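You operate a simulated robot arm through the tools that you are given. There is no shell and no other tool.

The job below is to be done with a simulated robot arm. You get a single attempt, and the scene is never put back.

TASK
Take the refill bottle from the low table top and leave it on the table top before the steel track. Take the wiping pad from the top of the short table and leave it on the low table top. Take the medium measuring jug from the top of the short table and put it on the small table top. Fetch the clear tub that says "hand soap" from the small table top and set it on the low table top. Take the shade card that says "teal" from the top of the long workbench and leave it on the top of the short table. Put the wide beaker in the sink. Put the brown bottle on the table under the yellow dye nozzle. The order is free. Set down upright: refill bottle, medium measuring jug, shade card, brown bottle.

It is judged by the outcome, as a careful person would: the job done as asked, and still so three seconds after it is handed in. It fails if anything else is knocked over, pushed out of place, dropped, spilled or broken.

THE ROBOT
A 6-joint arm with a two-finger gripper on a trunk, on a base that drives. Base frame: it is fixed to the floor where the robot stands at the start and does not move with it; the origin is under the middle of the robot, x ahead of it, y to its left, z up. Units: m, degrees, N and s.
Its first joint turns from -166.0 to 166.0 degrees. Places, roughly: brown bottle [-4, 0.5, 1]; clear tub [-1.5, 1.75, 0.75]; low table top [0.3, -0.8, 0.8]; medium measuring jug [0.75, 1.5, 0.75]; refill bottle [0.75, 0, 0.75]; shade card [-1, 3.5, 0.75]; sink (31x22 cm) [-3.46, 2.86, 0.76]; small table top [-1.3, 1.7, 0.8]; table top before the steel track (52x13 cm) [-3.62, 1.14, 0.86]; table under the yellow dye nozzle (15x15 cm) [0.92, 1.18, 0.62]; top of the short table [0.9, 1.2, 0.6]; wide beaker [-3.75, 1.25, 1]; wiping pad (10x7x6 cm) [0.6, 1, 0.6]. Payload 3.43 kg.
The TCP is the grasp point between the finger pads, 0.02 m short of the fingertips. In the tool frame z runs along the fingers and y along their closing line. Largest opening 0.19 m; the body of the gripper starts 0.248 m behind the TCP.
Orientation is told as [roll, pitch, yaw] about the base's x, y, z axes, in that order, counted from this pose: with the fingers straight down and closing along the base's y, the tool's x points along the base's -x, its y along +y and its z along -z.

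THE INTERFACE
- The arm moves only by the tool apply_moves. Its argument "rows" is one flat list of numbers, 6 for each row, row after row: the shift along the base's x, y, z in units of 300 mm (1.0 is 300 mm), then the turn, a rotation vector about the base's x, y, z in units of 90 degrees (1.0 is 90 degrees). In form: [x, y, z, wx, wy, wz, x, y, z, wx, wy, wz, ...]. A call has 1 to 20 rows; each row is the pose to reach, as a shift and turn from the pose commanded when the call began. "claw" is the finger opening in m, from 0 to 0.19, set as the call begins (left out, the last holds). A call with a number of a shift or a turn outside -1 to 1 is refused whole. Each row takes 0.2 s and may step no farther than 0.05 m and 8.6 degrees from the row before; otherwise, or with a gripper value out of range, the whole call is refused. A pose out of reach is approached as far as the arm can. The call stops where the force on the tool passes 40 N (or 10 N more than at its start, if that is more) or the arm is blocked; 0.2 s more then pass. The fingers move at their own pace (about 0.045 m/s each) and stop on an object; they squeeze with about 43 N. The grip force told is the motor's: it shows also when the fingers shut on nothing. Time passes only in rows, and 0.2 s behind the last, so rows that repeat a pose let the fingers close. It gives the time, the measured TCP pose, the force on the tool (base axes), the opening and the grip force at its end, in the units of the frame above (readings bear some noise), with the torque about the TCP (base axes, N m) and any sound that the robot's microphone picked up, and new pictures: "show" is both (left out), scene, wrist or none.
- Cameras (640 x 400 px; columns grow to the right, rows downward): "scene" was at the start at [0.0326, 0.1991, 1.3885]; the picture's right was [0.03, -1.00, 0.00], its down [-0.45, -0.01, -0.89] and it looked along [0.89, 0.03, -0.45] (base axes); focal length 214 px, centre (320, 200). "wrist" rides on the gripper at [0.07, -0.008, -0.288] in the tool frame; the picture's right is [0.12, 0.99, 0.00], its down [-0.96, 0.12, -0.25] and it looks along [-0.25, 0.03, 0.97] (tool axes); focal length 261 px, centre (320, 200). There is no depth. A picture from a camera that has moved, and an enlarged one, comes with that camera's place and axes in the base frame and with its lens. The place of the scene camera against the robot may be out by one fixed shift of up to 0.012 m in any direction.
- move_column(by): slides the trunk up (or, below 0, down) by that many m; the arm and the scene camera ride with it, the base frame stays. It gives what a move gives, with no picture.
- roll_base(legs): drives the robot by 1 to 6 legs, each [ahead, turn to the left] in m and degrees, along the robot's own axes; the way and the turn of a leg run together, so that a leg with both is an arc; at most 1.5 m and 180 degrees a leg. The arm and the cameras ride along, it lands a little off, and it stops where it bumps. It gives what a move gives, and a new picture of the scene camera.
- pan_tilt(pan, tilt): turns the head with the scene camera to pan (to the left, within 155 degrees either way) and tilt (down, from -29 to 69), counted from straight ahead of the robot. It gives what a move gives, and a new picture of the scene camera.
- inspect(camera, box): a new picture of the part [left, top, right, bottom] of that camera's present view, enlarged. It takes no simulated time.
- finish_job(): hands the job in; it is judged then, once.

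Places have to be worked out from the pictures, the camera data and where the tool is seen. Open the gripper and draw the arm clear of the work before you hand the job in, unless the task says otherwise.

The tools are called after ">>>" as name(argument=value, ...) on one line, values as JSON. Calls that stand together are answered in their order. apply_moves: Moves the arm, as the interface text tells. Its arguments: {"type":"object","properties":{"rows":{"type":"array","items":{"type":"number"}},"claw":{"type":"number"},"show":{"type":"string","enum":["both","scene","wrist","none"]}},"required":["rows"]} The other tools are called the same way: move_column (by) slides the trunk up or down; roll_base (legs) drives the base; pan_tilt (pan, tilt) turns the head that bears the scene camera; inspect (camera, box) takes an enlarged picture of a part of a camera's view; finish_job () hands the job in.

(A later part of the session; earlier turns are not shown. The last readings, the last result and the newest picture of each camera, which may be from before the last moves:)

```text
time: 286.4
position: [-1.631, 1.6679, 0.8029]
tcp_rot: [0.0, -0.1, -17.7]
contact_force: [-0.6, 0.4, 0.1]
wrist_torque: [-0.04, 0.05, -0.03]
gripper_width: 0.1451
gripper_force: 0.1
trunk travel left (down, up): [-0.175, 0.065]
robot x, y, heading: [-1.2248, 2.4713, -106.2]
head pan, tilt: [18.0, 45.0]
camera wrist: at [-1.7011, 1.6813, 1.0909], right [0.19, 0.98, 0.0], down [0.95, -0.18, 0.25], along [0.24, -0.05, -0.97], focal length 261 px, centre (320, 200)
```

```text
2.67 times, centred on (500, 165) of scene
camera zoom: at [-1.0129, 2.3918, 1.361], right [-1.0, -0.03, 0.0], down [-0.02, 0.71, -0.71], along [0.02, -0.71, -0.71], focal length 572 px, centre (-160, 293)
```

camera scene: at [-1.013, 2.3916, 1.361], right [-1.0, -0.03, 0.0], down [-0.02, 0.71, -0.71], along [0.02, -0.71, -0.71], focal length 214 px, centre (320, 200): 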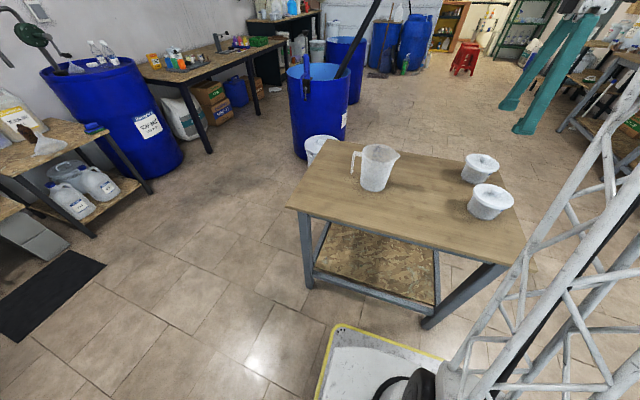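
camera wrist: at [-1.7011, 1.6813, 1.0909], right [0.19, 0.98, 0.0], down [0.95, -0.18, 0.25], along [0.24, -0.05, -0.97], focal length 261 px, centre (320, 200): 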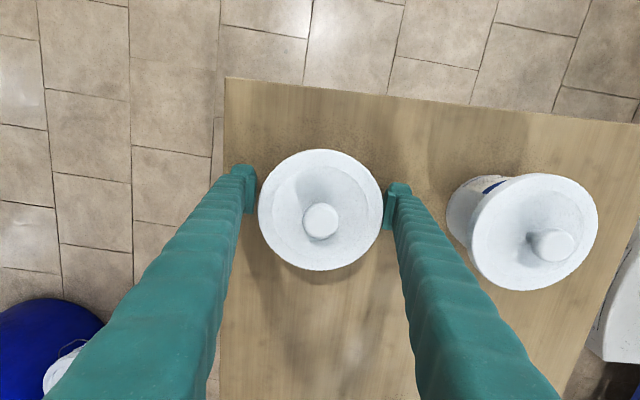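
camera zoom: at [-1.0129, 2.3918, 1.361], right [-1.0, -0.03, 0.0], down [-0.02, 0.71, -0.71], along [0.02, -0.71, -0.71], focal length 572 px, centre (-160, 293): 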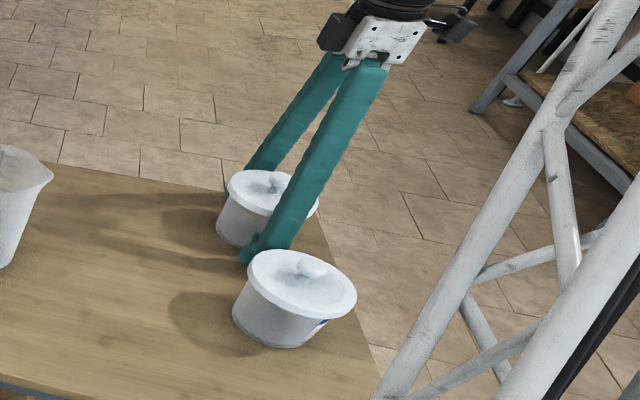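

Well placed. I close on the tub.

>>> apply_moves(rows=[0, 0, 0, 0, 0, 0, 0, 0, 0, 0, 0, 0, 0, 0, 0, 0, 0, 0, 0, 0, 0, 0, 0, 0], claw=0.06, show="wrist")

>>> apply_moves(rows=[0, 0, 0.03, 0, 0, 0, 0, 0, 0.08, 0, 0, 0, 0, 0, 0.15, 0, 0, 0], show="wrist")

>>> inspect(camera="scene", box=[420, 90, 580, 240])

```text
time: 287.4
position: [-1.632, 1.6672, 0.8018]
tcp_rot: [-0.1, 0.0, -17.7]
contact_force: [0.1, -0.1, 1.9]
wrist_torque: [0.0, -0.01, 0.03]
gripper_width: 0.1019
gripper_force: 40.3
trunk travel left (down, up): [-0.175, 0.065]
robot x, y, heading: [-1.2232, 2.4739, -106.2]
head pan, tilt: [18.0, 45.0]
camera wrist: at [-1.7011, 1.6811, 1.0911], right [0.19, 0.98, 0.0], down [0.95, -0.18, 0.25], along [0.24, -0.05, -0.97], focal length 261 px, centre (320, 200)
```

wrist: 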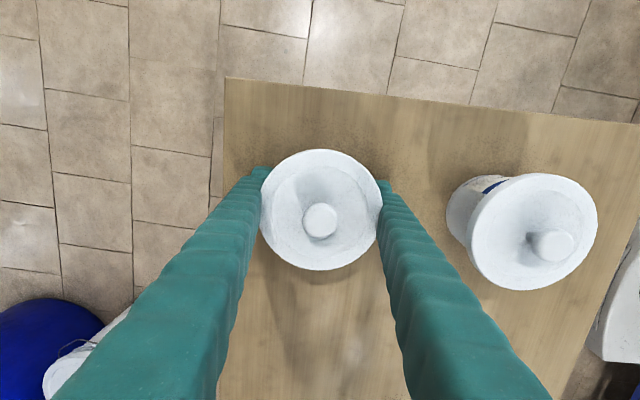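

```text
time: 288.2
position: [-1.632, 1.667, 0.8461]
tcp_rot: [0.1, -0.1, -17.7]
contact_force: [-0.6, 0.0, -1.0]
wrist_torque: [0.03, -0.02, 0.01]
gripper_width: 0.1005
gripper_force: 42.8
trunk travel left (down, up): [-0.175, 0.065]
robot x, y, heading: [-1.2244, 2.4712, -106.3]
head pan, tilt: [18.0, 45.0]
camera wrist: at [-1.7012, 1.6804, 1.1344], right [0.19, 0.98, 0.0], down [0.95, -0.18, 0.25], along [0.24, -0.05, -0.97], focal length 261 px, centre (320, 200)
```

wrist: 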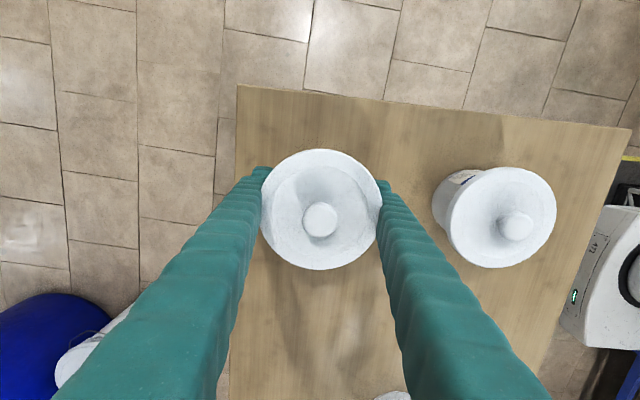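

```text
2.67 times, centred on (500, 165) of scene
camera zoom: at [-1.0132, 2.3913, 1.361], right [-1.0, -0.03, 0.0], down [-0.02, 0.71, -0.71], along [0.02, -0.71, -0.71], focal length 572 px, centre (-160, 293)
```

zoom: 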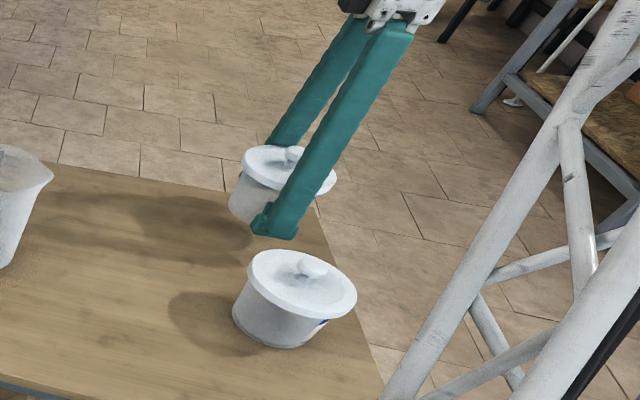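

Tub lifted with its lid. I raise it and retract toward the robot.

>>> apply_moves(rows=[0, 0, 0.15, 0, 0, 0, 0, 0, 0.3, 0, 0, 0, 0, 0, 0.45, 0, 0, 0, 0, 0, 0.6, 0, 0, 0, 0, 0, 0.75, 0, 0, 0, 0, 0, 0.87, 0, 0, 0, 0.1, 0.11, 0.87, 0, 0, 0, 0.2, 0.22, 0.87, 0, 0, 0, 0.3, 0.33, 0.87, 0, 0, 0, 0.4, 0.44, 0.87, 0, 0, 0, 0.5, 0.55, 0.87, 0, 0, 0, 0.6, 0.66, 0.87, 0, 0, 0, 0.7, 0.77, 0.87, 0, 0, 0, 0.8, 0.88, 0.87, 0, 0, 0, 0.88, 0.99, 0.87, 0, 0, 0], show="scene")

```text
time: 291.4
position: [-1.3672, 1.9658, 1.105]
tcp_rot: [0.0, -0.1, -17.8]
contact_force: [-0.2, -0.2, -1.8]
wrist_torque: [0.21, -0.07, 0.06]
gripper_width: 0.1003
gripper_force: 42.9
trunk travel left (down, up): [-0.175, 0.065]
robot x, y, heading: [-1.2248, 2.4743, -106.0]
head pan, tilt: [18.0, 45.0]
camera scene: at [-1.0132, 2.391, 1.361], right [-1.0, -0.03, 0.0], down [-0.02, 0.71, -0.71], along [0.02, -0.71, -0.71], focal length 214 px, centre (320, 200)
```

scene: 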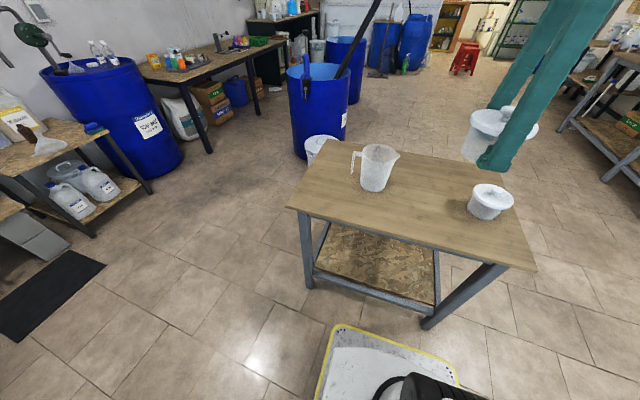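

Both remaining things on the small table stand. I drive east through the corridor and then south to the spot between the drums and the low table.

>>> roll_base(legs=[[0, 89], [1.33, 0]])

```text
time: 302.1
position: [0.552, 1.9635, 1.1058]
tcp_rot: [-0.1, 0.0, 72.3]
contact_force: [0.5, 0.5, -1.1]
wrist_torque: [0.01, 0.03, -0.01]
gripper_width: 0.1002
gripper_force: 43.0
trunk travel left (down, up): [-0.175, 0.065]
robot x, y, heading: [0.0477, 2.1044, -15.9]
head pan, tilt: [18.0, 45.0]
camera scene: at [0.1245, 2.313, 1.361], right [0.03, -1.0, 0.0], down [-0.71, -0.02, -0.71], along [0.71, 0.02, -0.71], focal length 214 px, centre (320, 200)
```

scene: 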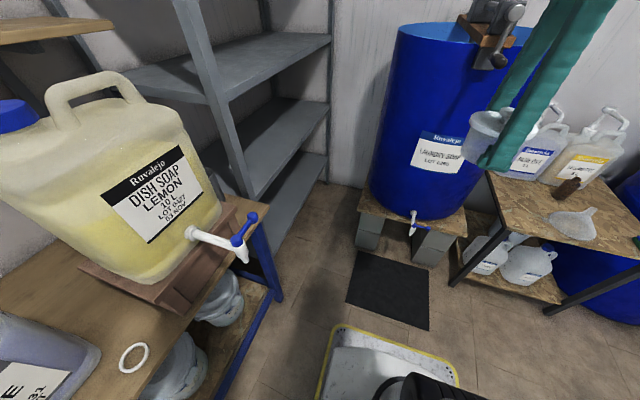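

Now turn right and drive south to (−0.14, 0.49).

>>> roll_base(legs=[[0, -80.7], [0.82, 0], [0.8, 0]])

```text
time: 314.1
position: [-0.2084, -0.0552, 1.1052]
tcp_rot: [-0.2, -0.1, -8.9]
contact_force: [-1.0, 0.2, -0.5]
wrist_torque: [0.0, 0.01, -0.02]
gripper_width: 0.1004
gripper_force: 42.8
trunk travel left (down, up): [-0.175, 0.065]
robot x, y, heading: [-0.1451, 0.4637, -97.3]
head pan, tilt: [18.0, 45.0]
camera scene: at [0.0757, 0.4205, 1.361], right [-0.98, -0.19, 0.0], down [-0.13, 0.69, -0.71], along [0.13, -0.69, -0.71], focal length 214 px, centre (320, 200)
```

scene: 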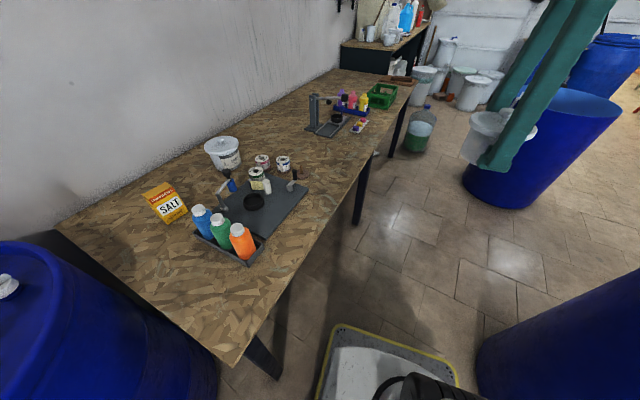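

The left end of the low table is free: a strip about 0.22 m wide beside the bottle rack. I turn left to face it.

>>> roll_base(legs=[[0, 76]])

>>> inspect(camera="scene", box=[260, 120, 640, 400])

```text
time: 317.9
position: [0.3481, 0.2819, 1.1057]
tcp_rot: [-0.1, -0.1, 67.4]
contact_force: [0.5, 0.2, -1.6]
wrist_torque: [-0.01, 0.02, -0.02]
gripper_width: 0.1003
gripper_force: 42.6
trunk travel left (down, up): [-0.175, 0.065]
robot x, y, heading: [-0.1493, 0.4683, -21.0]
head pan, tilt: [18.0, 45.0]
camera scene: at [-0.0481, 0.6685, 1.361], right [-0.05, -1.0, 0.0], down [-0.71, 0.04, -0.71], along [0.71, -0.04, -0.71], focal length 214 px, centre (320, 200)
```

scene: 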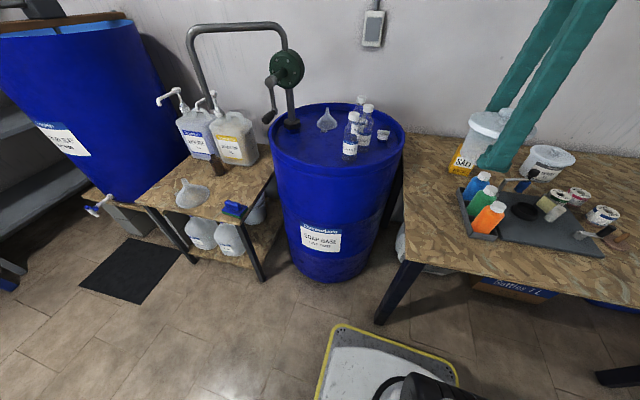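

```text
1.43 times, centred on (450, 260) of scene
camera zoom: at [-0.0481, 0.6685, 1.361], right [-0.05, -1.0, 0.0], down [-0.71, 0.04, -0.71], along [0.71, -0.04, -0.71], focal length 306 px, centre (134, 114)
```

zoom: 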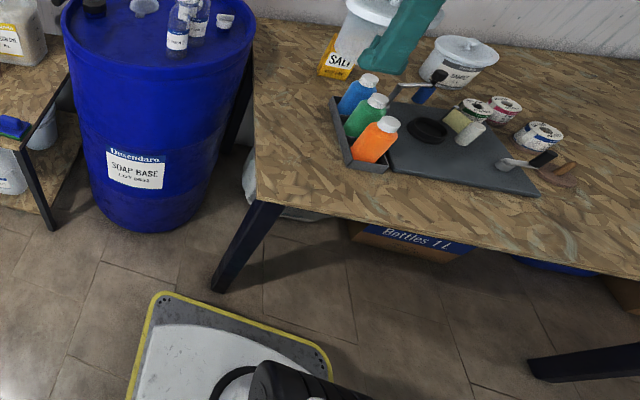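

The target spot at (0.417, 0.241) is free. I move over it and go down.

>>> apply_moves(rows=[0.115, -0.07, 0, 0, 0, 0.033, 0.23, -0.137, 0, 0, 0, 0.0656, 0.23, -0.137, -0.15, 0, 0, 0.0656, 0.23, -0.137, -0.3, 0, 0, 0.0656, 0.23, -0.137, -0.45, 0, 0, 0.0656, 0.23, -0.137, -0.6, 0, 0, 0.0656, 0.23, -0.137, -0.75, 0, 0, 0.0656], show="both")

>>> inspect(camera="scene", box=[360, 120, 600, 300])

```text
time: 319.5
position: [0.4175, 0.2402, 0.8825]
tcp_rot: [-0.1, -0.1, 73.3]
contact_force: [0.0, -0.4, -0.4]
wrist_torque: [-0.05, -0.11, 0.01]
gripper_width: 0.0999
gripper_force: 42.8
trunk travel left (down, up): [-0.175, 0.065]
robot x, y, heading: [-0.1474, 0.4685, -21.3]
head pan, tilt: [18.0, 45.0]
heard: snap
camera scene: at [-0.0484, 0.6687, 1.361], right [-0.05, -1.0, 0.0], down [-0.71, 0.04, -0.71], along [0.71, -0.04, -0.71], focal length 214 px, centre (320, 200)
camera wrist: at [0.405, 0.1697, 1.1703], right [-0.99, 0.17, 0.0], down [0.17, 0.95, 0.25], along [0.04, 0.24, -0.97], focal length 261 px, centre (320, 200)
```

scene: 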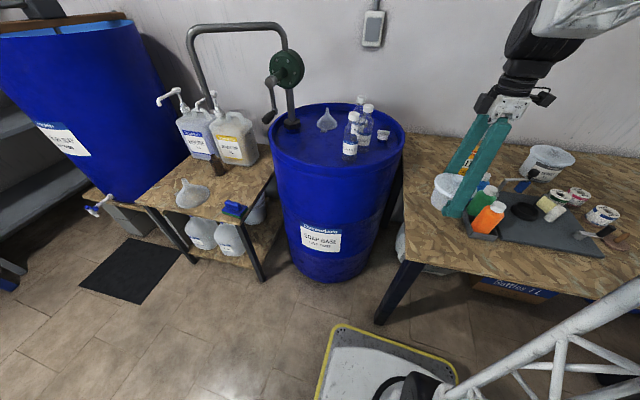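
wrist: 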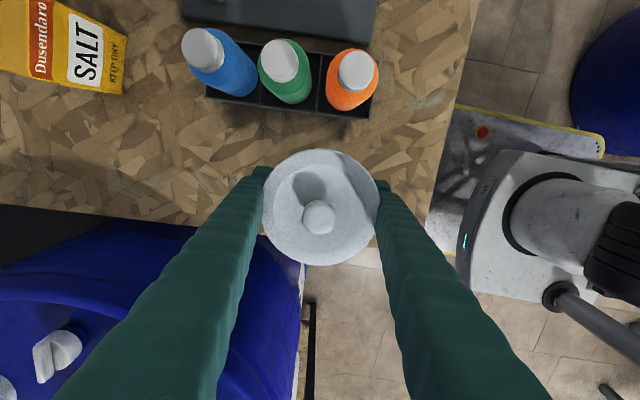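

```text
2.22 times, centred on (480, 210) of scene
camera zoom: at [-0.0484, 0.6687, 1.361], right [-0.05, -1.0, 0.0], down [-0.71, 0.04, -0.71], along [0.71, -0.04, -0.71], focal length 477 px, centre (-36, 178)
```

zoom: 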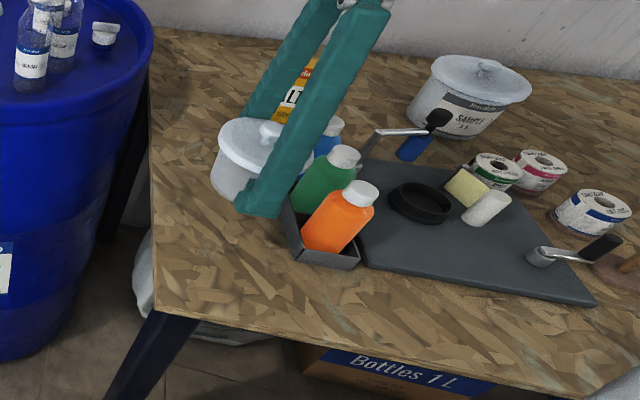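

I heard a "snap". I check the tub and the surroundings closely before going on.

>>> inspect(camera="wrist", box=[240, 120, 400, 280])

>>> inspect(camera="scene", box=[425, 150, 505, 230])

>>> inspect(camera="scene", box=[140, 60, 440, 280])

```text
2.50 times, centred on (320, 200) of wrist
camera zoom: at [0.405, 0.1697, 1.1703], right [-0.99, 0.17, 0.0], down [0.17, 0.95, 0.25], along [0.04, 0.24, -0.97], focal length 652 px, centre (320, 200)
```

zoom: 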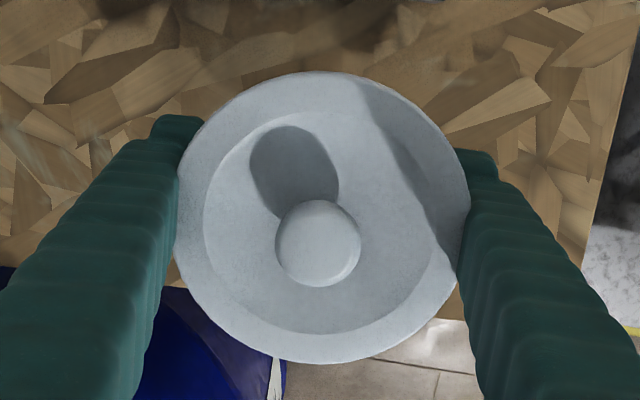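

```text
5.00 times, centred on (465, 190) of scene
camera zoom: at [-0.0484, 0.6687, 1.361], right [-0.05, -1.0, 0.0], down [-0.71, 0.04, -0.71], along [0.71, -0.04, -0.71], focal length 1072 px, centre (-405, 250)
```

zoom: 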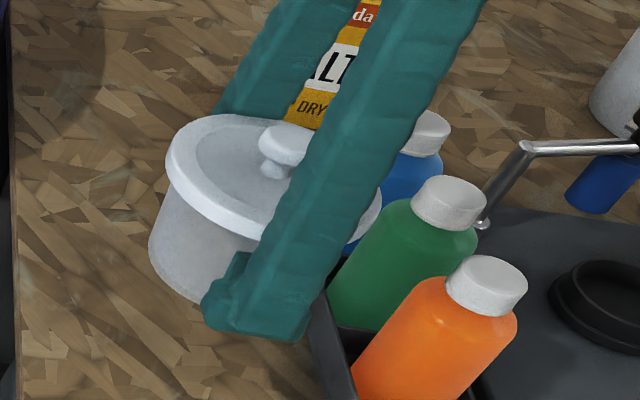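

```text
1.82 times, centred on (290, 170) of scene
camera zoom: at [-0.0484, 0.6687, 1.361], right [-0.05, -1.0, 0.0], down [-0.71, 0.04, -0.71], along [0.71, -0.04, -0.71], focal length 390 px, centre (374, 254)
```

zoom: 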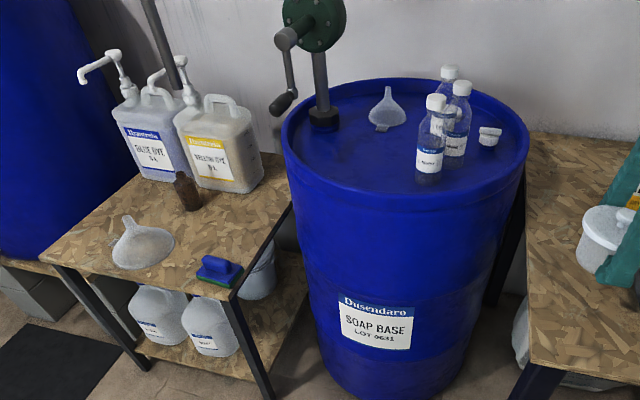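

Tub, lid and neighbours look intact, nothing has moved. I go on lowering gently.

>>> apply_moves(rows=[0, 0, -0.07, 0, 0, 0, 0, 0, -0.14, 0, 0, 0, 0, 0, -0.2, 0, 0, 0], show="none")

```text
time: 320.3
position: [0.4178, 0.2398, 0.8208]
tcp_rot: [-0.1, -0.1, 73.3]
contact_force: [-0.1, 0.8, -0.1]
wrist_torque: [-0.06, -0.02, 0.02]
gripper_width: 0.0998
gripper_force: 42.5
trunk travel left (down, up): [-0.175, 0.065]
robot x, y, heading: [-0.1454, 0.4707, -21.0]
head pan, tilt: [18.0, 45.0]
```

Small steps until it touches.

>>> apply_moves(rows=[0, 0, -0.015, 0, 0, 0, 0, 0, -0.03, 0, 0, 0], show="none")

```text
time: 320.9
position: [0.4164, 0.24, 0.8107]
tcp_rot: [-0.1, -0.1, 73.3]
contact_force: [0.6, 0.5, -0.4]
wrist_torque: [0.02, 0.01, 0.05]
gripper_width: 0.1002
gripper_force: 43.3
trunk travel left (down, up): [-0.175, 0.065]
robot x, y, heading: [-0.1434, 0.4704, -21.1]
head pan, tilt: [18.0, 45.0]
```

Next 7 mm.

>>> apply_moves(rows=[0, 0, -0.012, 0, 0, 0, 0, 0, -0.024, 0, 0, 0], show="none")

```text
time: 321.5
position: [0.4154, 0.2414, 0.8039]
tcp_rot: [-0.1, -0.2, 73.2]
contact_force: [0.4, 0.0, -0.6]
wrist_torque: [0.01, -0.03, 0.01]
gripper_width: 0.1002
gripper_force: 43.0
trunk travel left (down, up): [-0.175, 0.065]
robot x, y, heading: [-0.1464, 0.4681, -21.1]
head pan, tilt: [18.0, 45.0]
```

Still free; a bit more.

>>> apply_moves(rows=[0, 0, -0.01, 0, 0, 0, 0, 0, -0.02, 0, 0, 0], show="none")

```text
time: 322.1
position: [0.4161, 0.2411, 0.8012]
tcp_rot: [-0.3, 0.0, 73.3]
contact_force: [-5.6, -0.9, 33.1]
wrist_torque: [0.1, -1.06, -0.08]
gripper_width: 0.0999
gripper_force: 42.7
trunk travel left (down, up): [-0.175, 0.065]
robot x, y, heading: [-0.1486, 0.4667, -20.9]
head pan, tilt: [18.0, 45.0]
```

Contact. I ease up and open the gripper.

>>> apply_moves(rows=[0, 0, 0.01, 0, 0, 0, 0, 0, 0.01, 0, 0, 0], show="none")

>>> apply_moves(rows=[0, 0, 0, 0, 0, 0, 0, 0, 0, 0, 0, 0, 0, 0, 0, 0, 0, 0, 0, 0, 0, 0, 0, 0], claw=0.15, show="wrist")

>>> inspect(camera="scene", box=[405, 140, 525, 240])

```text
time: 322.7
position: [0.4157, 0.2413, 0.8007]
tcp_rot: [0.0, -0.2, 73.3]
contact_force: [2.5, -1.7, 3.4]
wrist_torque: [-0.08, -0.22, -0.06]
gripper_width: 0.0996
gripper_force: 42.7
trunk travel left (down, up): [-0.175, 0.065]
robot x, y, heading: [-0.1461, 0.4698, -21.0]
head pan, tilt: [18.0, 45.0]
```

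```text
time: 323.7
position: [0.4171, 0.2405, 0.802]
tcp_rot: [-0.1, 0.0, 73.3]
contact_force: [-0.1, -0.5, -0.7]
wrist_torque: [0.01, -0.02, -0.03]
gripper_width: 0.1498
gripper_force: 0.0
trunk travel left (down, up): [-0.175, 0.065]
robot x, y, heading: [-0.1443, 0.4649, -20.8]
head pan, tilt: [18.0, 45.0]
heard: snap
camera wrist: at [0.4043, 0.1708, 1.0899], right [-0.99, 0.17, 0.0], down [0.17, 0.95, 0.25], along [0.04, 0.24, -0.97], focal length 261 px, centre (320, 200)
```

wrist: 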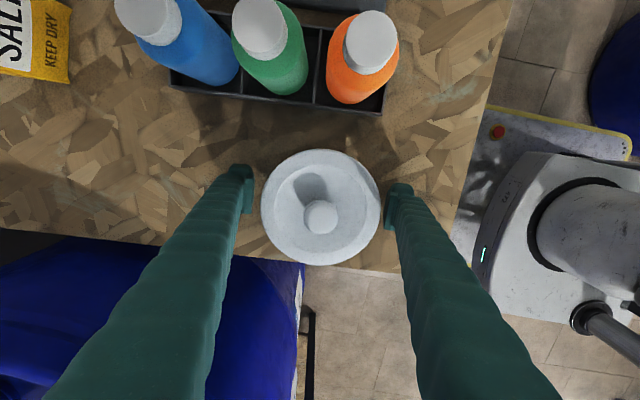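

```text
4.00 times, centred on (465, 190) of scene
camera zoom: at [-0.0481, 0.6685, 1.361], right [-0.05, -1.0, 0.0], down [-0.71, 0.04, -0.71], along [0.71, -0.04, -0.71], focal length 858 px, centre (-260, 240)
```

zoom: 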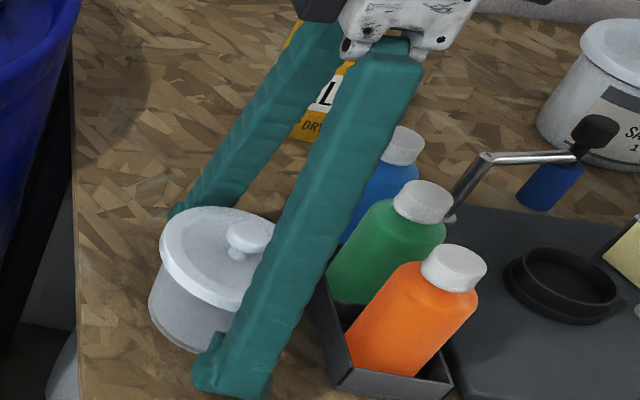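

The tub stands on the low table, lid in place. I lift off and retract.

>>> apply_moves(rows=[0, 0, 0.15, 0, 0, 0, 0, 0, 0.3, 0, 0, 0, 0, 0, 0.45, 0, 0, 0, 0, 0, 0.6, 0, 0, 0, 0, 0, 0.75, 0, 0, 0, 0, 0, 0.9, 0, 0, 0, -0.1, 0.06, 0.98, 0, 0, 0, -0.22, 0.12, 0.98, 0, 0, 0], show="both")

>>> inspect(camera="scene", box=[405, 140, 525, 240])

```text
time: 325.5
position: [0.3484, 0.2783, 1.0977]
tcp_rot: [0.1, -0.1, 73.3]
contact_force: [0.5, -0.3, -0.8]
wrist_torque: [0.11, 0.23, 0.02]
gripper_width: 0.1496
gripper_force: 0.0
trunk travel left (down, up): [-0.175, 0.065]
robot x, y, heading: [-0.1435, 0.4692, -20.7]
head pan, tilt: [18.0, 45.0]
camera scene: at [-0.0474, 0.6682, 1.361], right [-0.05, -1.0, 0.0], down [-0.71, 0.04, -0.71], along [0.71, -0.04, -0.71], focal length 214 px, centre (320, 200)
camera wrist: at [0.3364, 0.207, 1.3858], right [-0.99, 0.17, 0.0], down [0.17, 0.95, 0.25], along [0.04, 0.25, -0.97], focal length 261 px, centre (320, 200)
```

scene: 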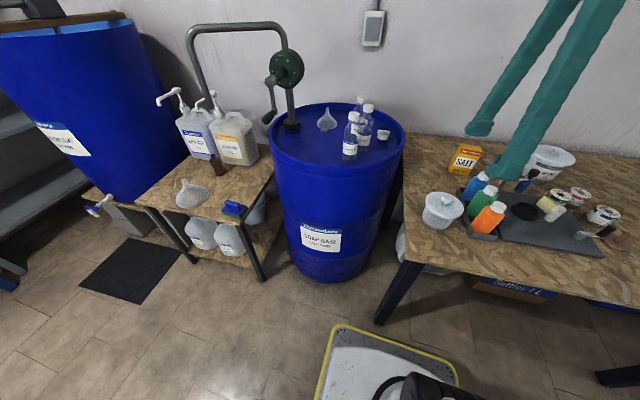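
wrist: 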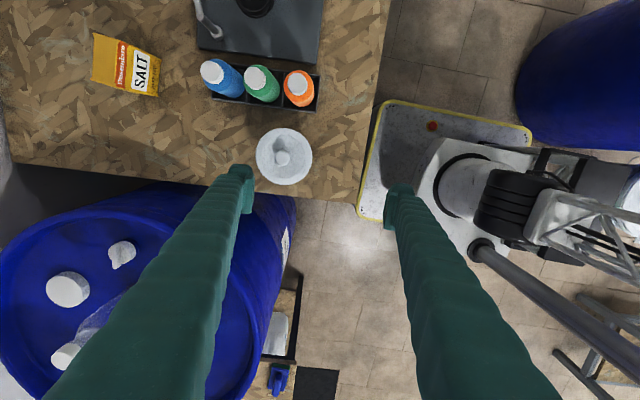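

```text
4.00 times, centred on (465, 190) of scene
camera zoom: at [-0.0474, 0.6682, 1.361], right [-0.05, -1.0, 0.0], down [-0.71, 0.04, -0.71], along [0.71, -0.04, -0.71], focal length 858 px, centre (-260, 240)
```

zoom: 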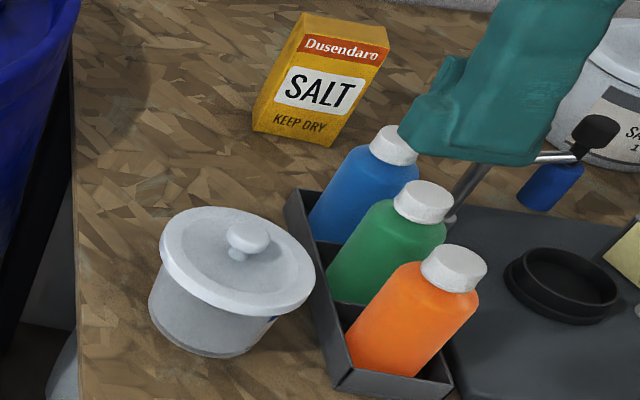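

Tub is fine. The pad is at about (0.635, 1.02); I turn toward it and drive 0.12 m closer.

>>> roll_base(legs=[[0, 56], [0.12, 0]])

>>> inspect(camera="scene", box=[240, 100, 640, 350])

>>> inspect(camera="wrist", box=[0, 0, 640, 400])

```text
time: 329.4
position: [0.3811, 0.8473, 1.0986]
tcp_rot: [-0.1, 0.0, 130.2]
contact_force: [0.3, 0.3, 0.0]
wrist_torque: [0.04, -0.03, -0.03]
gripper_width: 0.1498
gripper_force: 0.2
trunk travel left (down, up): [-0.175, 0.065]
robot x, y, heading: [-0.0472, 0.539, 36.1]
head pan, tilt: [18.0, 45.0]
camera scene: at [-0.1646, 0.7275, 1.361], right [0.81, -0.59, 0.0], down [-0.42, -0.57, -0.71], along [0.42, 0.57, -0.71], focal length 214 px, centre (320, 200)
```

scene: 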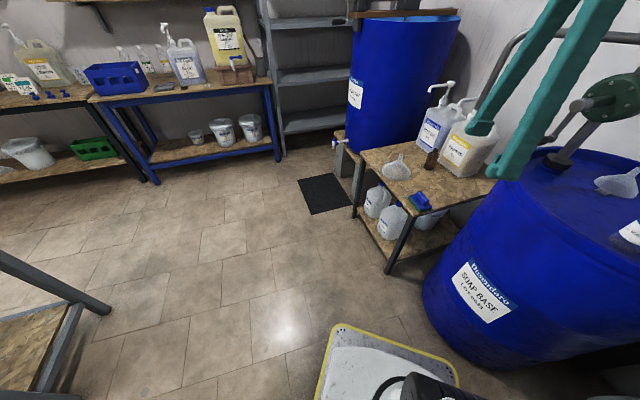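

```text
1.60 times, centred on (440, 225) of scene
camera zoom: at [-0.1646, 0.7275, 1.361], right [0.81, -0.59, 0.0], down [-0.42, -0.57, -0.71], along [0.42, 0.57, -0.71], focal length 343 px, centre (128, 160)
```

zoom: 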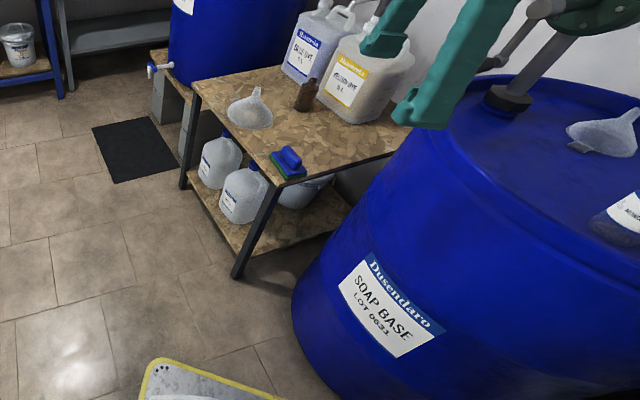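

```text
1.00 times, centred on (320, 200) of wrist (not enlarged: the box is as wide or as high as the picture)
camera zoom: at [0.433, 0.7989, 1.3865], right [-0.68, -0.73, 0.0], down [-0.71, 0.66, 0.25], along [-0.18, 0.17, -0.97], focal length 261 px, centre (320, 200)
```

zoom: 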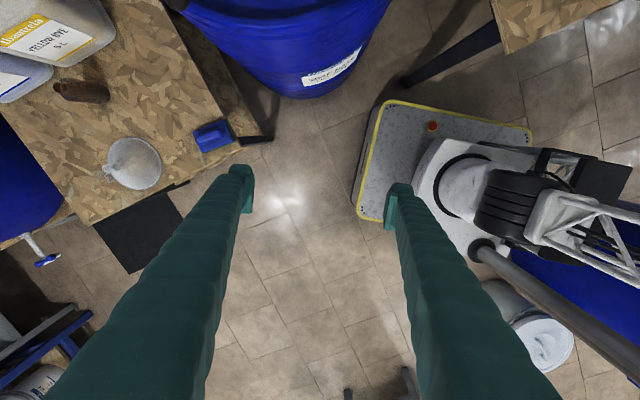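

The pad (10 cm along the table front, 7 cm deep) is at about (0.631, 1.021). I turn the gripper to close across its 7 cm side and move above it.

>>> apply_moves(rows=[0.1, 0.07, 0, 0, 0, -0.08, 0.2, 0.14, 0, 0, 0, -0.16, 0.31, 0.215, 0, 0, 0, -0.24, 0.42, 0.29, 0, 0, 0, -0.32, 0.53, 0.37, 0, 0, 0, -0.4, 0.64, 0.44, 0, 0, 0, -0.48, 0.74, 0.51, 0, 0, 0, -0.56, 0.833, 0.577, 0, 0, 0, -0.632, 0.833, 0.577, -0.15, 0, 0, -0.632, 0.833, 0.577, -0.3, 0, 0, -0.632], claw=0.13, show="both")

>>> inspect(camera="wrist", box=[220, 90, 420, 250])

```text
time: 331.6
position: [0.6313, 1.0204, 1.0079]
tcp_rot: [-0.1, -0.1, 73.3]
contact_force: [-0.5, 0.3, 0.5]
wrist_torque: [0.06, 0.0, 0.02]
gripper_width: 0.1301
gripper_force: 0.0
trunk travel left (down, up): [-0.175, 0.065]
robot x, y, heading: [-0.0475, 0.5377, 36.3]
head pan, tilt: [18.0, 45.0]
camera scene: at [-0.1646, 0.7275, 1.361], right [0.81, -0.59, 0.0], down [-0.42, -0.57, -0.71], along [0.42, 0.57, -0.71], focal length 214 px, centre (320, 200)
camera wrist: at [0.6186, 0.9504, 1.2955], right [-0.99, 0.17, 0.0], down [0.17, 0.95, 0.25], along [0.04, 0.24, -0.97], focal length 261 px, centre (320, 200)
```

scene: 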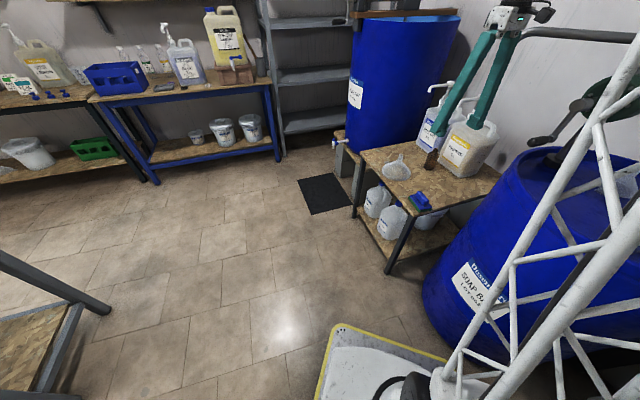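
wrist: 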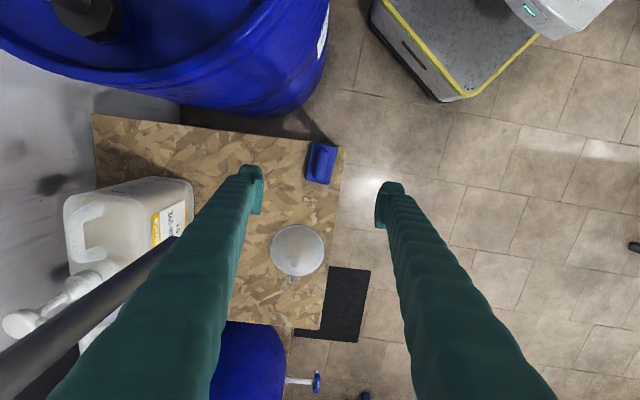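

```text
2.50 times, centred on (320, 170) of wrist
camera zoom: at [0.6186, 0.9504, 1.2955], right [-0.99, 0.17, 0.0], down [0.17, 0.95, 0.25], along [0.04, 0.24, -0.97], focal length 652 px, centre (320, 275)
```

zoom: 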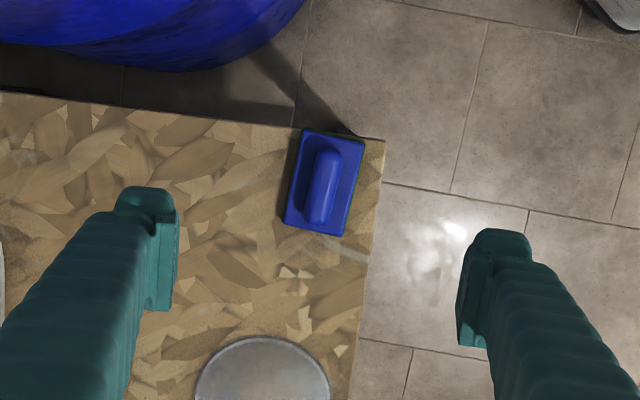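

The pad's centre is at (0.626, 1.018), turned about −5°. I align and go down in two stages.

>>> apply_moves(rows=[-0.017, -0.008, 0, 0, 0, -0.055, -0.017, -0.008, -0.15, 0, 0, -0.055, -0.017, -0.008, -0.3, 0, 0, -0.055, -0.017, -0.008, -0.45, 0, 0, -0.055, -0.017, -0.008, -0.6, 0, 0, -0.055, -0.017, -0.008, -0.75, 0, 0, -0.055, -0.017, -0.008, -0.85, 0, 0, -0.055], show="both")

>>> inspect(camera="wrist", box=[220, 90, 420, 250])

```text
time: 333.2
position: [0.6263, 1.0196, 0.7515]
tcp_rot: [-0.2, -0.1, 68.4]
contact_force: [0.6, 0.2, 0.1]
wrist_torque: [0.02, -0.1, -0.05]
gripper_width: 0.13
gripper_force: 0.1
trunk travel left (down, up): [-0.175, 0.065]
robot x, y, heading: [-0.0475, 0.5422, 36.2]
head pan, tilt: [18.0, 45.0]
camera scene: at [-0.1647, 0.7274, 1.361], right [0.81, -0.59, 0.0], down [-0.42, -0.57, -0.71], along [0.42, 0.57, -0.71], focal length 214 px, centre (320, 200)
camera wrist: at [0.6071, 0.9518, 1.0406], right [-0.97, 0.26, 0.0], down [0.25, 0.94, 0.25], along [0.07, 0.24, -0.97], focal length 261 px, centre (320, 200)
```

scene: 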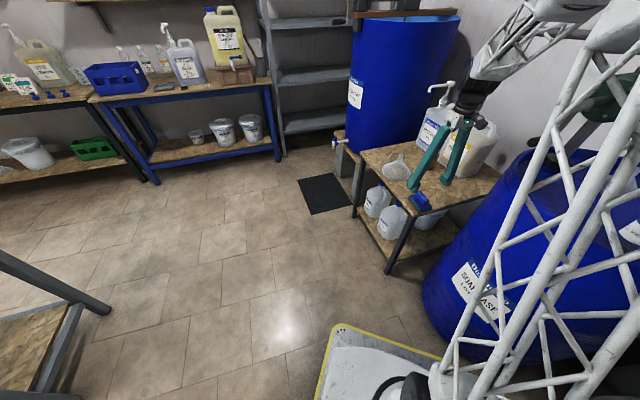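
wrist: 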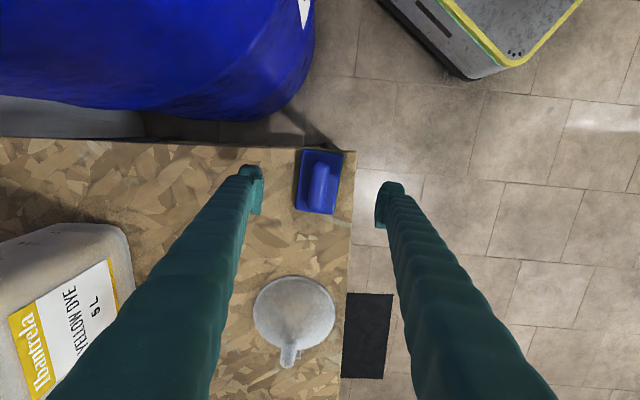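

```text
2.50 times, centred on (320, 170) of wrist
camera zoom: at [0.6071, 0.9518, 1.0406], right [-0.97, 0.26, 0.0], down [0.25, 0.94, 0.25], along [0.07, 0.24, -0.97], focal length 652 px, centre (320, 275)
```

zoom: 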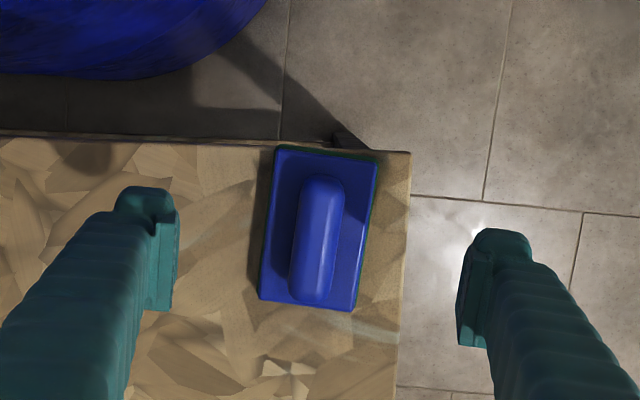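

Aligned with the pad. I go down to z≈0.643 and grip it.

>>> apply_moves(rows=[0.01, 0.004, -0.12, 0, 0, 0, 0.01, 0.004, -0.24, 0, 0, 0, 0.01, 0.004, -0.31, 0, 0, 0, 0.01, 0.004, -0.355, 0, 0, 0], show="none")

>>> apply_moves(rows=[0, 0, 0, 0, 0, 0, 0, 0, 0, 0, 0, 0, 0, 0, 0, 0, 0, 0, 0, 0, 0, 0, 0, 0], claw=0.03, show="wrist")

```text
time: 334.2
position: [0.6293, 1.0227, 0.6449]
tcp_rot: [-0.1, -0.1, 68.4]
contact_force: [0.9, 0.3, -0.8]
wrist_torque: [0.01, -0.02, -0.02]
gripper_width: 0.13
gripper_force: 0.0
trunk travel left (down, up): [-0.175, 0.065]
robot x, y, heading: [-0.0461, 0.5386, 36.2]
head pan, tilt: [18.0, 45.0]
```

```text
time: 335.2
position: [0.6283, 1.0224, 0.6477]
tcp_rot: [0.0, 0.0, 68.4]
contact_force: [-1.5, -0.8, 14.3]
wrist_torque: [-0.1, -0.07, -0.23]
gripper_width: 0.0616
gripper_force: 18.3
trunk travel left (down, up): [-0.175, 0.065]
robot x, y, heading: [-0.046, 0.5404, 35.8]
head pan, tilt: [18.0, 45.0]
camera wrist: at [0.6101, 0.9535, 0.9348], right [-0.97, 0.26, 0.0], down [0.25, 0.94, 0.25], along [0.07, 0.24, -0.97], focal length 261 px, centre (320, 200)
```

wrist: 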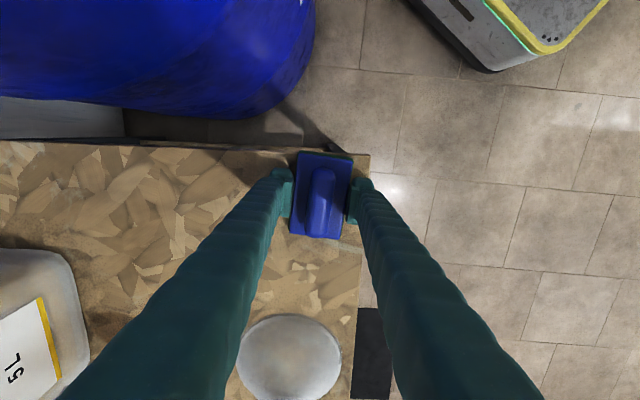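

The grip is still building; I wait half a second more and read again.

>>> apply_moves(rows=[0, 0, 0, 0, 0, 0, 0, 0, 0, 0, 0, 0], show="none")

>>> inspect(camera="scene", box=[380, 150, 480, 230])

```text
time: 335.8
position: [0.6282, 1.0224, 0.6477]
tcp_rot: [-0.2, -0.2, 68.4]
contact_force: [-2.1, -1.1, 36.4]
wrist_torque: [-0.21, -0.21, -0.1]
gripper_width: 0.0608
gripper_force: 43.1
trunk travel left (down, up): [-0.175, 0.065]
robot x, y, heading: [-0.048, 0.5402, 36.1]
head pan, tilt: [18.0, 45.0]
```

```text
5.00 times, centred on (430, 190) of scene
camera zoom: at [-0.1655, 0.7269, 1.3614], right [0.81, -0.59, 0.0], down [-0.42, -0.57, -0.71], along [0.42, 0.57, -0.71], focal length 1072 px, centre (-230, 250)
```

zoom: 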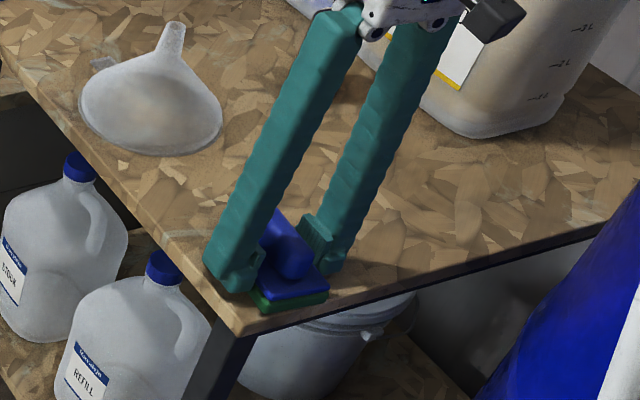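

Grip is firm at 0.061 m. I lift slightly and check that the pad comes along.

>>> apply_moves(rows=[0, 0, 0.015, 0, 0, 0, 0, 0, 0.04, 0, 0, 0, 0, 0, 0.08, 0, 0, 0], show="wrist")

>>> inspect(camera="scene", box=[380, 150, 480, 230])

```text
time: 336.6
position: [0.6292, 1.0209, 0.6696]
tcp_rot: [0.1, 0.0, 68.4]
contact_force: [0.8, -0.5, -1.9]
wrist_torque: [0.0, 0.03, 0.04]
gripper_width: 0.0604
gripper_force: 43.5
trunk travel left (down, up): [-0.175, 0.065]
robot x, y, heading: [-0.0496, 0.5397, 36.1]
head pan, tilt: [18.0, 45.0]
camera wrist: at [0.6105, 0.9524, 0.9582], right [-0.97, 0.25, 0.0], down [0.25, 0.94, 0.25], along [0.06, 0.24, -0.97], focal length 261 px, centre (320, 200)
```

wrist: 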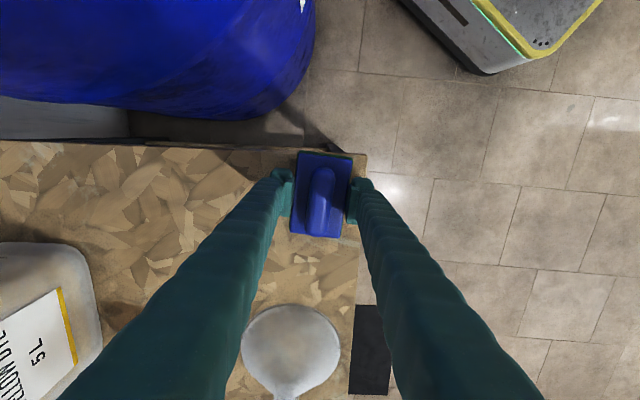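

```text
5.00 times, centred on (430, 190) of scene
camera zoom: at [-0.1643, 0.7277, 1.3608], right [0.81, -0.59, 0.0], down [-0.42, -0.57, -0.71], along [0.42, 0.57, -0.71], focal length 1072 px, centre (-230, 250)
```

zoom: 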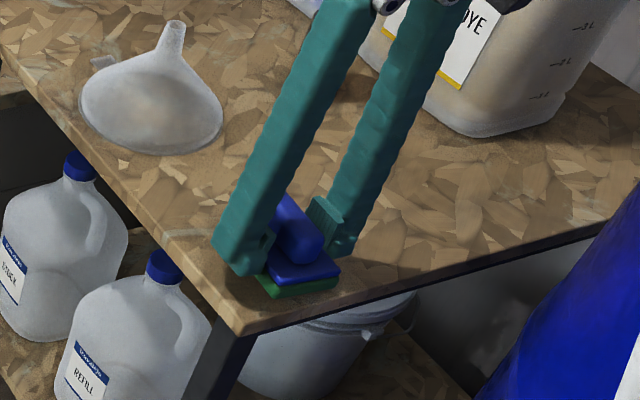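

The pad is held. I raise it and carry it around the drum at a safe height toward the low table.

>>> apply_moves(rows=[0, 0, 0.15, 0, 0, 0, 0, 0, 0.3, 0, 0, 0, 0, 0, 0.45, 0, 0, 0, 0, 0, 0.6, 0, 0, 0, 0, 0, 0.75, 0, 0, 0, 0, 0, 0.9, 0, 0, 0, 0, 0, 1.0, 0, 0, 0], show="none")

>>> apply_moves(rows=[-0.108, -0.092, 0.04, 0, 0, 0, -0.216, -0.184, 0.08, 0, 0, 0, -0.324, -0.276, 0.12, 0, 0, 0, -0.432, -0.368, 0.16, 0, 0, 0, -0.54, -0.46, 0.2, 0, 0, 0, -0.648, -0.552, 0.24, 0, 0, 0, -0.756, -0.644, 0.28, 0, 0, 0, -0.863, -0.737, 0.3, 0, 0, 0], show="none")

>>> apply_moves(rows=[0.028, -0.133, 0, 0, 0, 0, 0.056, -0.267, 0, 0, 0, 0, 0.084, -0.4, 0, 0, 0, 0, 0.112, -0.533, 0, 0, 0, 0, 0.14, -0.667, 0, 0, 0, 0, 0.167, -0.8, 0, 0, 0, 0], show="both")

```text
time: 338.2
position: [0.6289, 1.0184, 0.9727]
tcp_rot: [0.0, 0.0, 68.4]
contact_force: [0.4, -1.5, -1.9]
wrist_torque: [-0.09, 0.05, -0.04]
gripper_width: 0.0605
gripper_force: 42.8
trunk travel left (down, up): [-0.175, 0.065]
robot x, y, heading: [-0.0456, 0.5449, 35.9]
head pan, tilt: [18.0, 45.0]
```

```text
time: 340.0
position: [0.3699, 0.7982, 1.06]
tcp_rot: [0.0, -0.1, 68.4]
contact_force: [0.2, 0.1, -0.9]
wrist_torque: [-0.1, 0.22, 0.03]
gripper_width: 0.0605
gripper_force: 42.6
trunk travel left (down, up): [-0.175, 0.065]
robot x, y, heading: [-0.0514, 0.5399, 36.3]
head pan, tilt: [18.0, 45.0]
```

```text
time: 341.4
position: [0.4195, 0.5577, 1.0611]
tcp_rot: [-0.2, -0.2, 68.4]
contact_force: [0.0, 0.4, -0.6]
wrist_torque: [-0.06, -0.01, 0.01]
gripper_width: 0.0606
gripper_force: 42.9
trunk travel left (down, up): [-0.175, 0.065]
robot x, y, heading: [-0.0475, 0.5361, 36.0]
head pan, tilt: [18.0, 45.0]
camera scene: at [-0.1647, 0.7277, 1.3609], right [0.81, -0.59, 0.0], down [-0.42, -0.57, -0.71], along [0.42, 0.57, -0.71], focal length 214 px, centre (320, 200)
camera wrist: at [0.401, 0.4893, 1.3506], right [-0.97, 0.25, 0.0], down [0.25, 0.94, 0.25], along [0.06, 0.24, -0.97], focal length 261 px, centre (320, 200)
```

scene: 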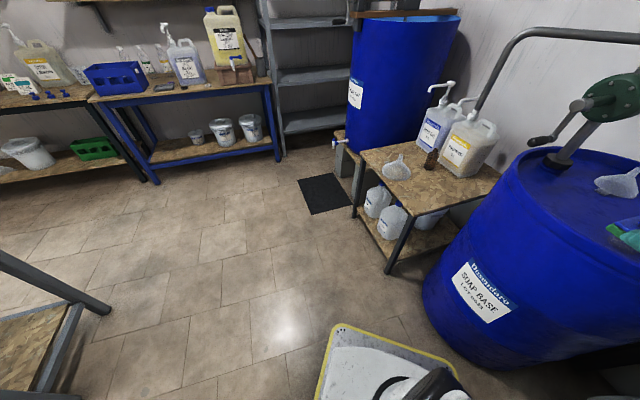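
wrist: 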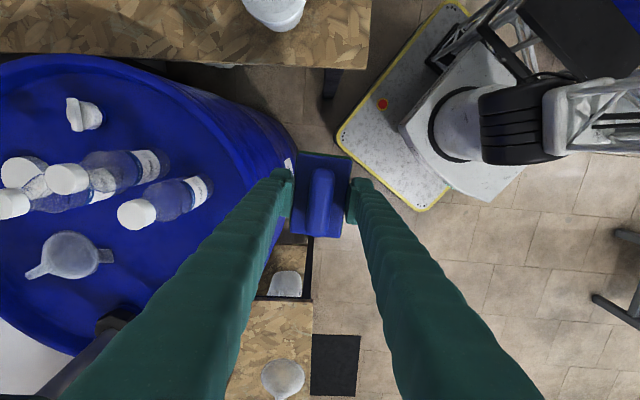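

Clear so far. I continue over the low table's left end.

>>> apply_moves(rows=[0.017, -0.145, 0, 0, 0, 0, 0.034, -0.29, 0, 0, 0, 0, 0.05, -0.435, 0, 0, 0, 0, 0.067, -0.58, 0, 0, 0, 0, 0.084, -0.725, 0, 0, 0, 0, 0.1, -0.86, 0, 0, 0, 0], show="none")

>>> apply_moves(rows=[0.12, -0.075, 0, 0, 0, 0, 0.24, -0.15, 0, 0, 0, 0, 0.36, -0.226, 0, 0, 0, 0, 0.48, -0.3, 0, 0, 0, 0, 0.6, -0.377, 0, 0, 0, 0], show="wrist")

```text
time: 342.8
position: [0.4486, 0.3019, 1.0613]
tcp_rot: [-0.2, 0.0, 68.4]
contact_force: [-0.4, 0.3, 0.1]
wrist_torque: [-0.23, -0.1, -0.05]
gripper_width: 0.0605
gripper_force: 43.3
trunk travel left (down, up): [-0.175, 0.065]
robot x, y, heading: [-0.0493, 0.5386, 35.7]
head pan, tilt: [18.0, 45.0]
```

```text
time: 344.0
position: [0.6303, 0.1862, 1.0592]
tcp_rot: [-0.2, -0.1, 68.5]
contact_force: [-1.5, -0.6, 0.2]
wrist_torque: [-0.12, -0.18, 0.03]
gripper_width: 0.0604
gripper_force: 43.6
trunk travel left (down, up): [-0.175, 0.065]
robot x, y, heading: [-0.0471, 0.5392, 36.2]
head pan, tilt: [18.0, 45.0]
camera wrist: at [0.6119, 0.1175, 1.3478], right [-0.97, 0.25, 0.0], down [0.25, 0.94, 0.25], along [0.06, 0.24, -0.97], focal length 261 px, centre (320, 200)
```

wrist: 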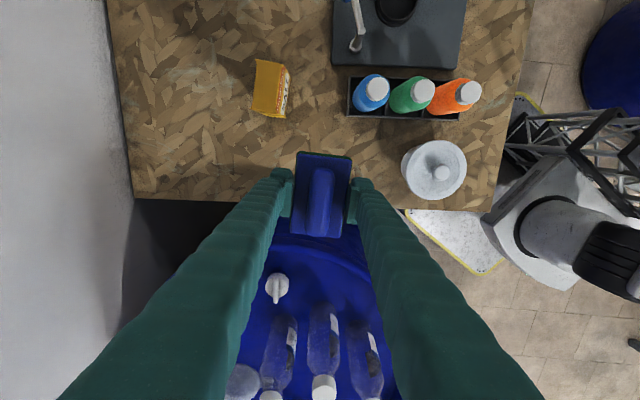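

The spot is free, with ~4 cm to the table's edge. I shift slightly inward and lower.

>>> apply_moves(rows=[-0.017, -0.055, -0.05, 0, 0, 0, -0.017, -0.055, -0.2, 0, 0, 0, -0.017, -0.055, -0.35, 0, 0, 0, -0.017, -0.055, -0.5, 0, 0, 0, -0.017, -0.055, -0.65, 0, 0, 0, -0.017, -0.055, -0.76, 0, 0, 0, -0.017, -0.055, -0.83, 0, 0, 0], show="wrist")

```text
time: 345.6
position: [0.6255, 0.1708, 0.8103]
tcp_rot: [-0.1, -0.2, 68.3]
contact_force: [-0.7, 0.2, 0.3]
wrist_torque: [-0.06, -0.05, 0.02]
gripper_width: 0.0604
gripper_force: 42.7
trunk travel left (down, up): [-0.175, 0.065]
robot x, y, heading: [-0.0474, 0.539, 36.0]
head pan, tilt: [18.0, 45.0]
camera wrist: at [0.6067, 0.1018, 1.0996], right [-0.97, 0.25, 0.0], down [0.25, 0.94, 0.25], along [0.06, 0.24, -0.97], focal length 261 px, centre (320, 200)
```

wrist: 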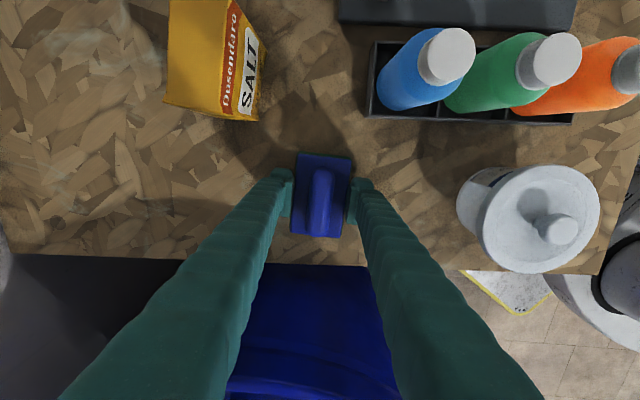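

Good clearance around the pad. Small steps to contact.

>>> apply_moves(rows=[0, 0, -0.02, 0, 0, 0, 0, 0, -0.04, 0, 0, 0], show="none")

```text
time: 346.2
position: [0.6246, 0.1701, 0.8004]
tcp_rot: [-0.1, 0.1, 68.4]
contact_force: [0.0, 1.4, 16.4]
wrist_torque: [0.19, 0.53, -0.07]
gripper_width: 0.0604
gripper_force: 42.9
trunk travel left (down, up): [-0.175, 0.065]
robot x, y, heading: [-0.0485, 0.5412, 36.1]
head pan, tilt: [18.0, 45.0]
```

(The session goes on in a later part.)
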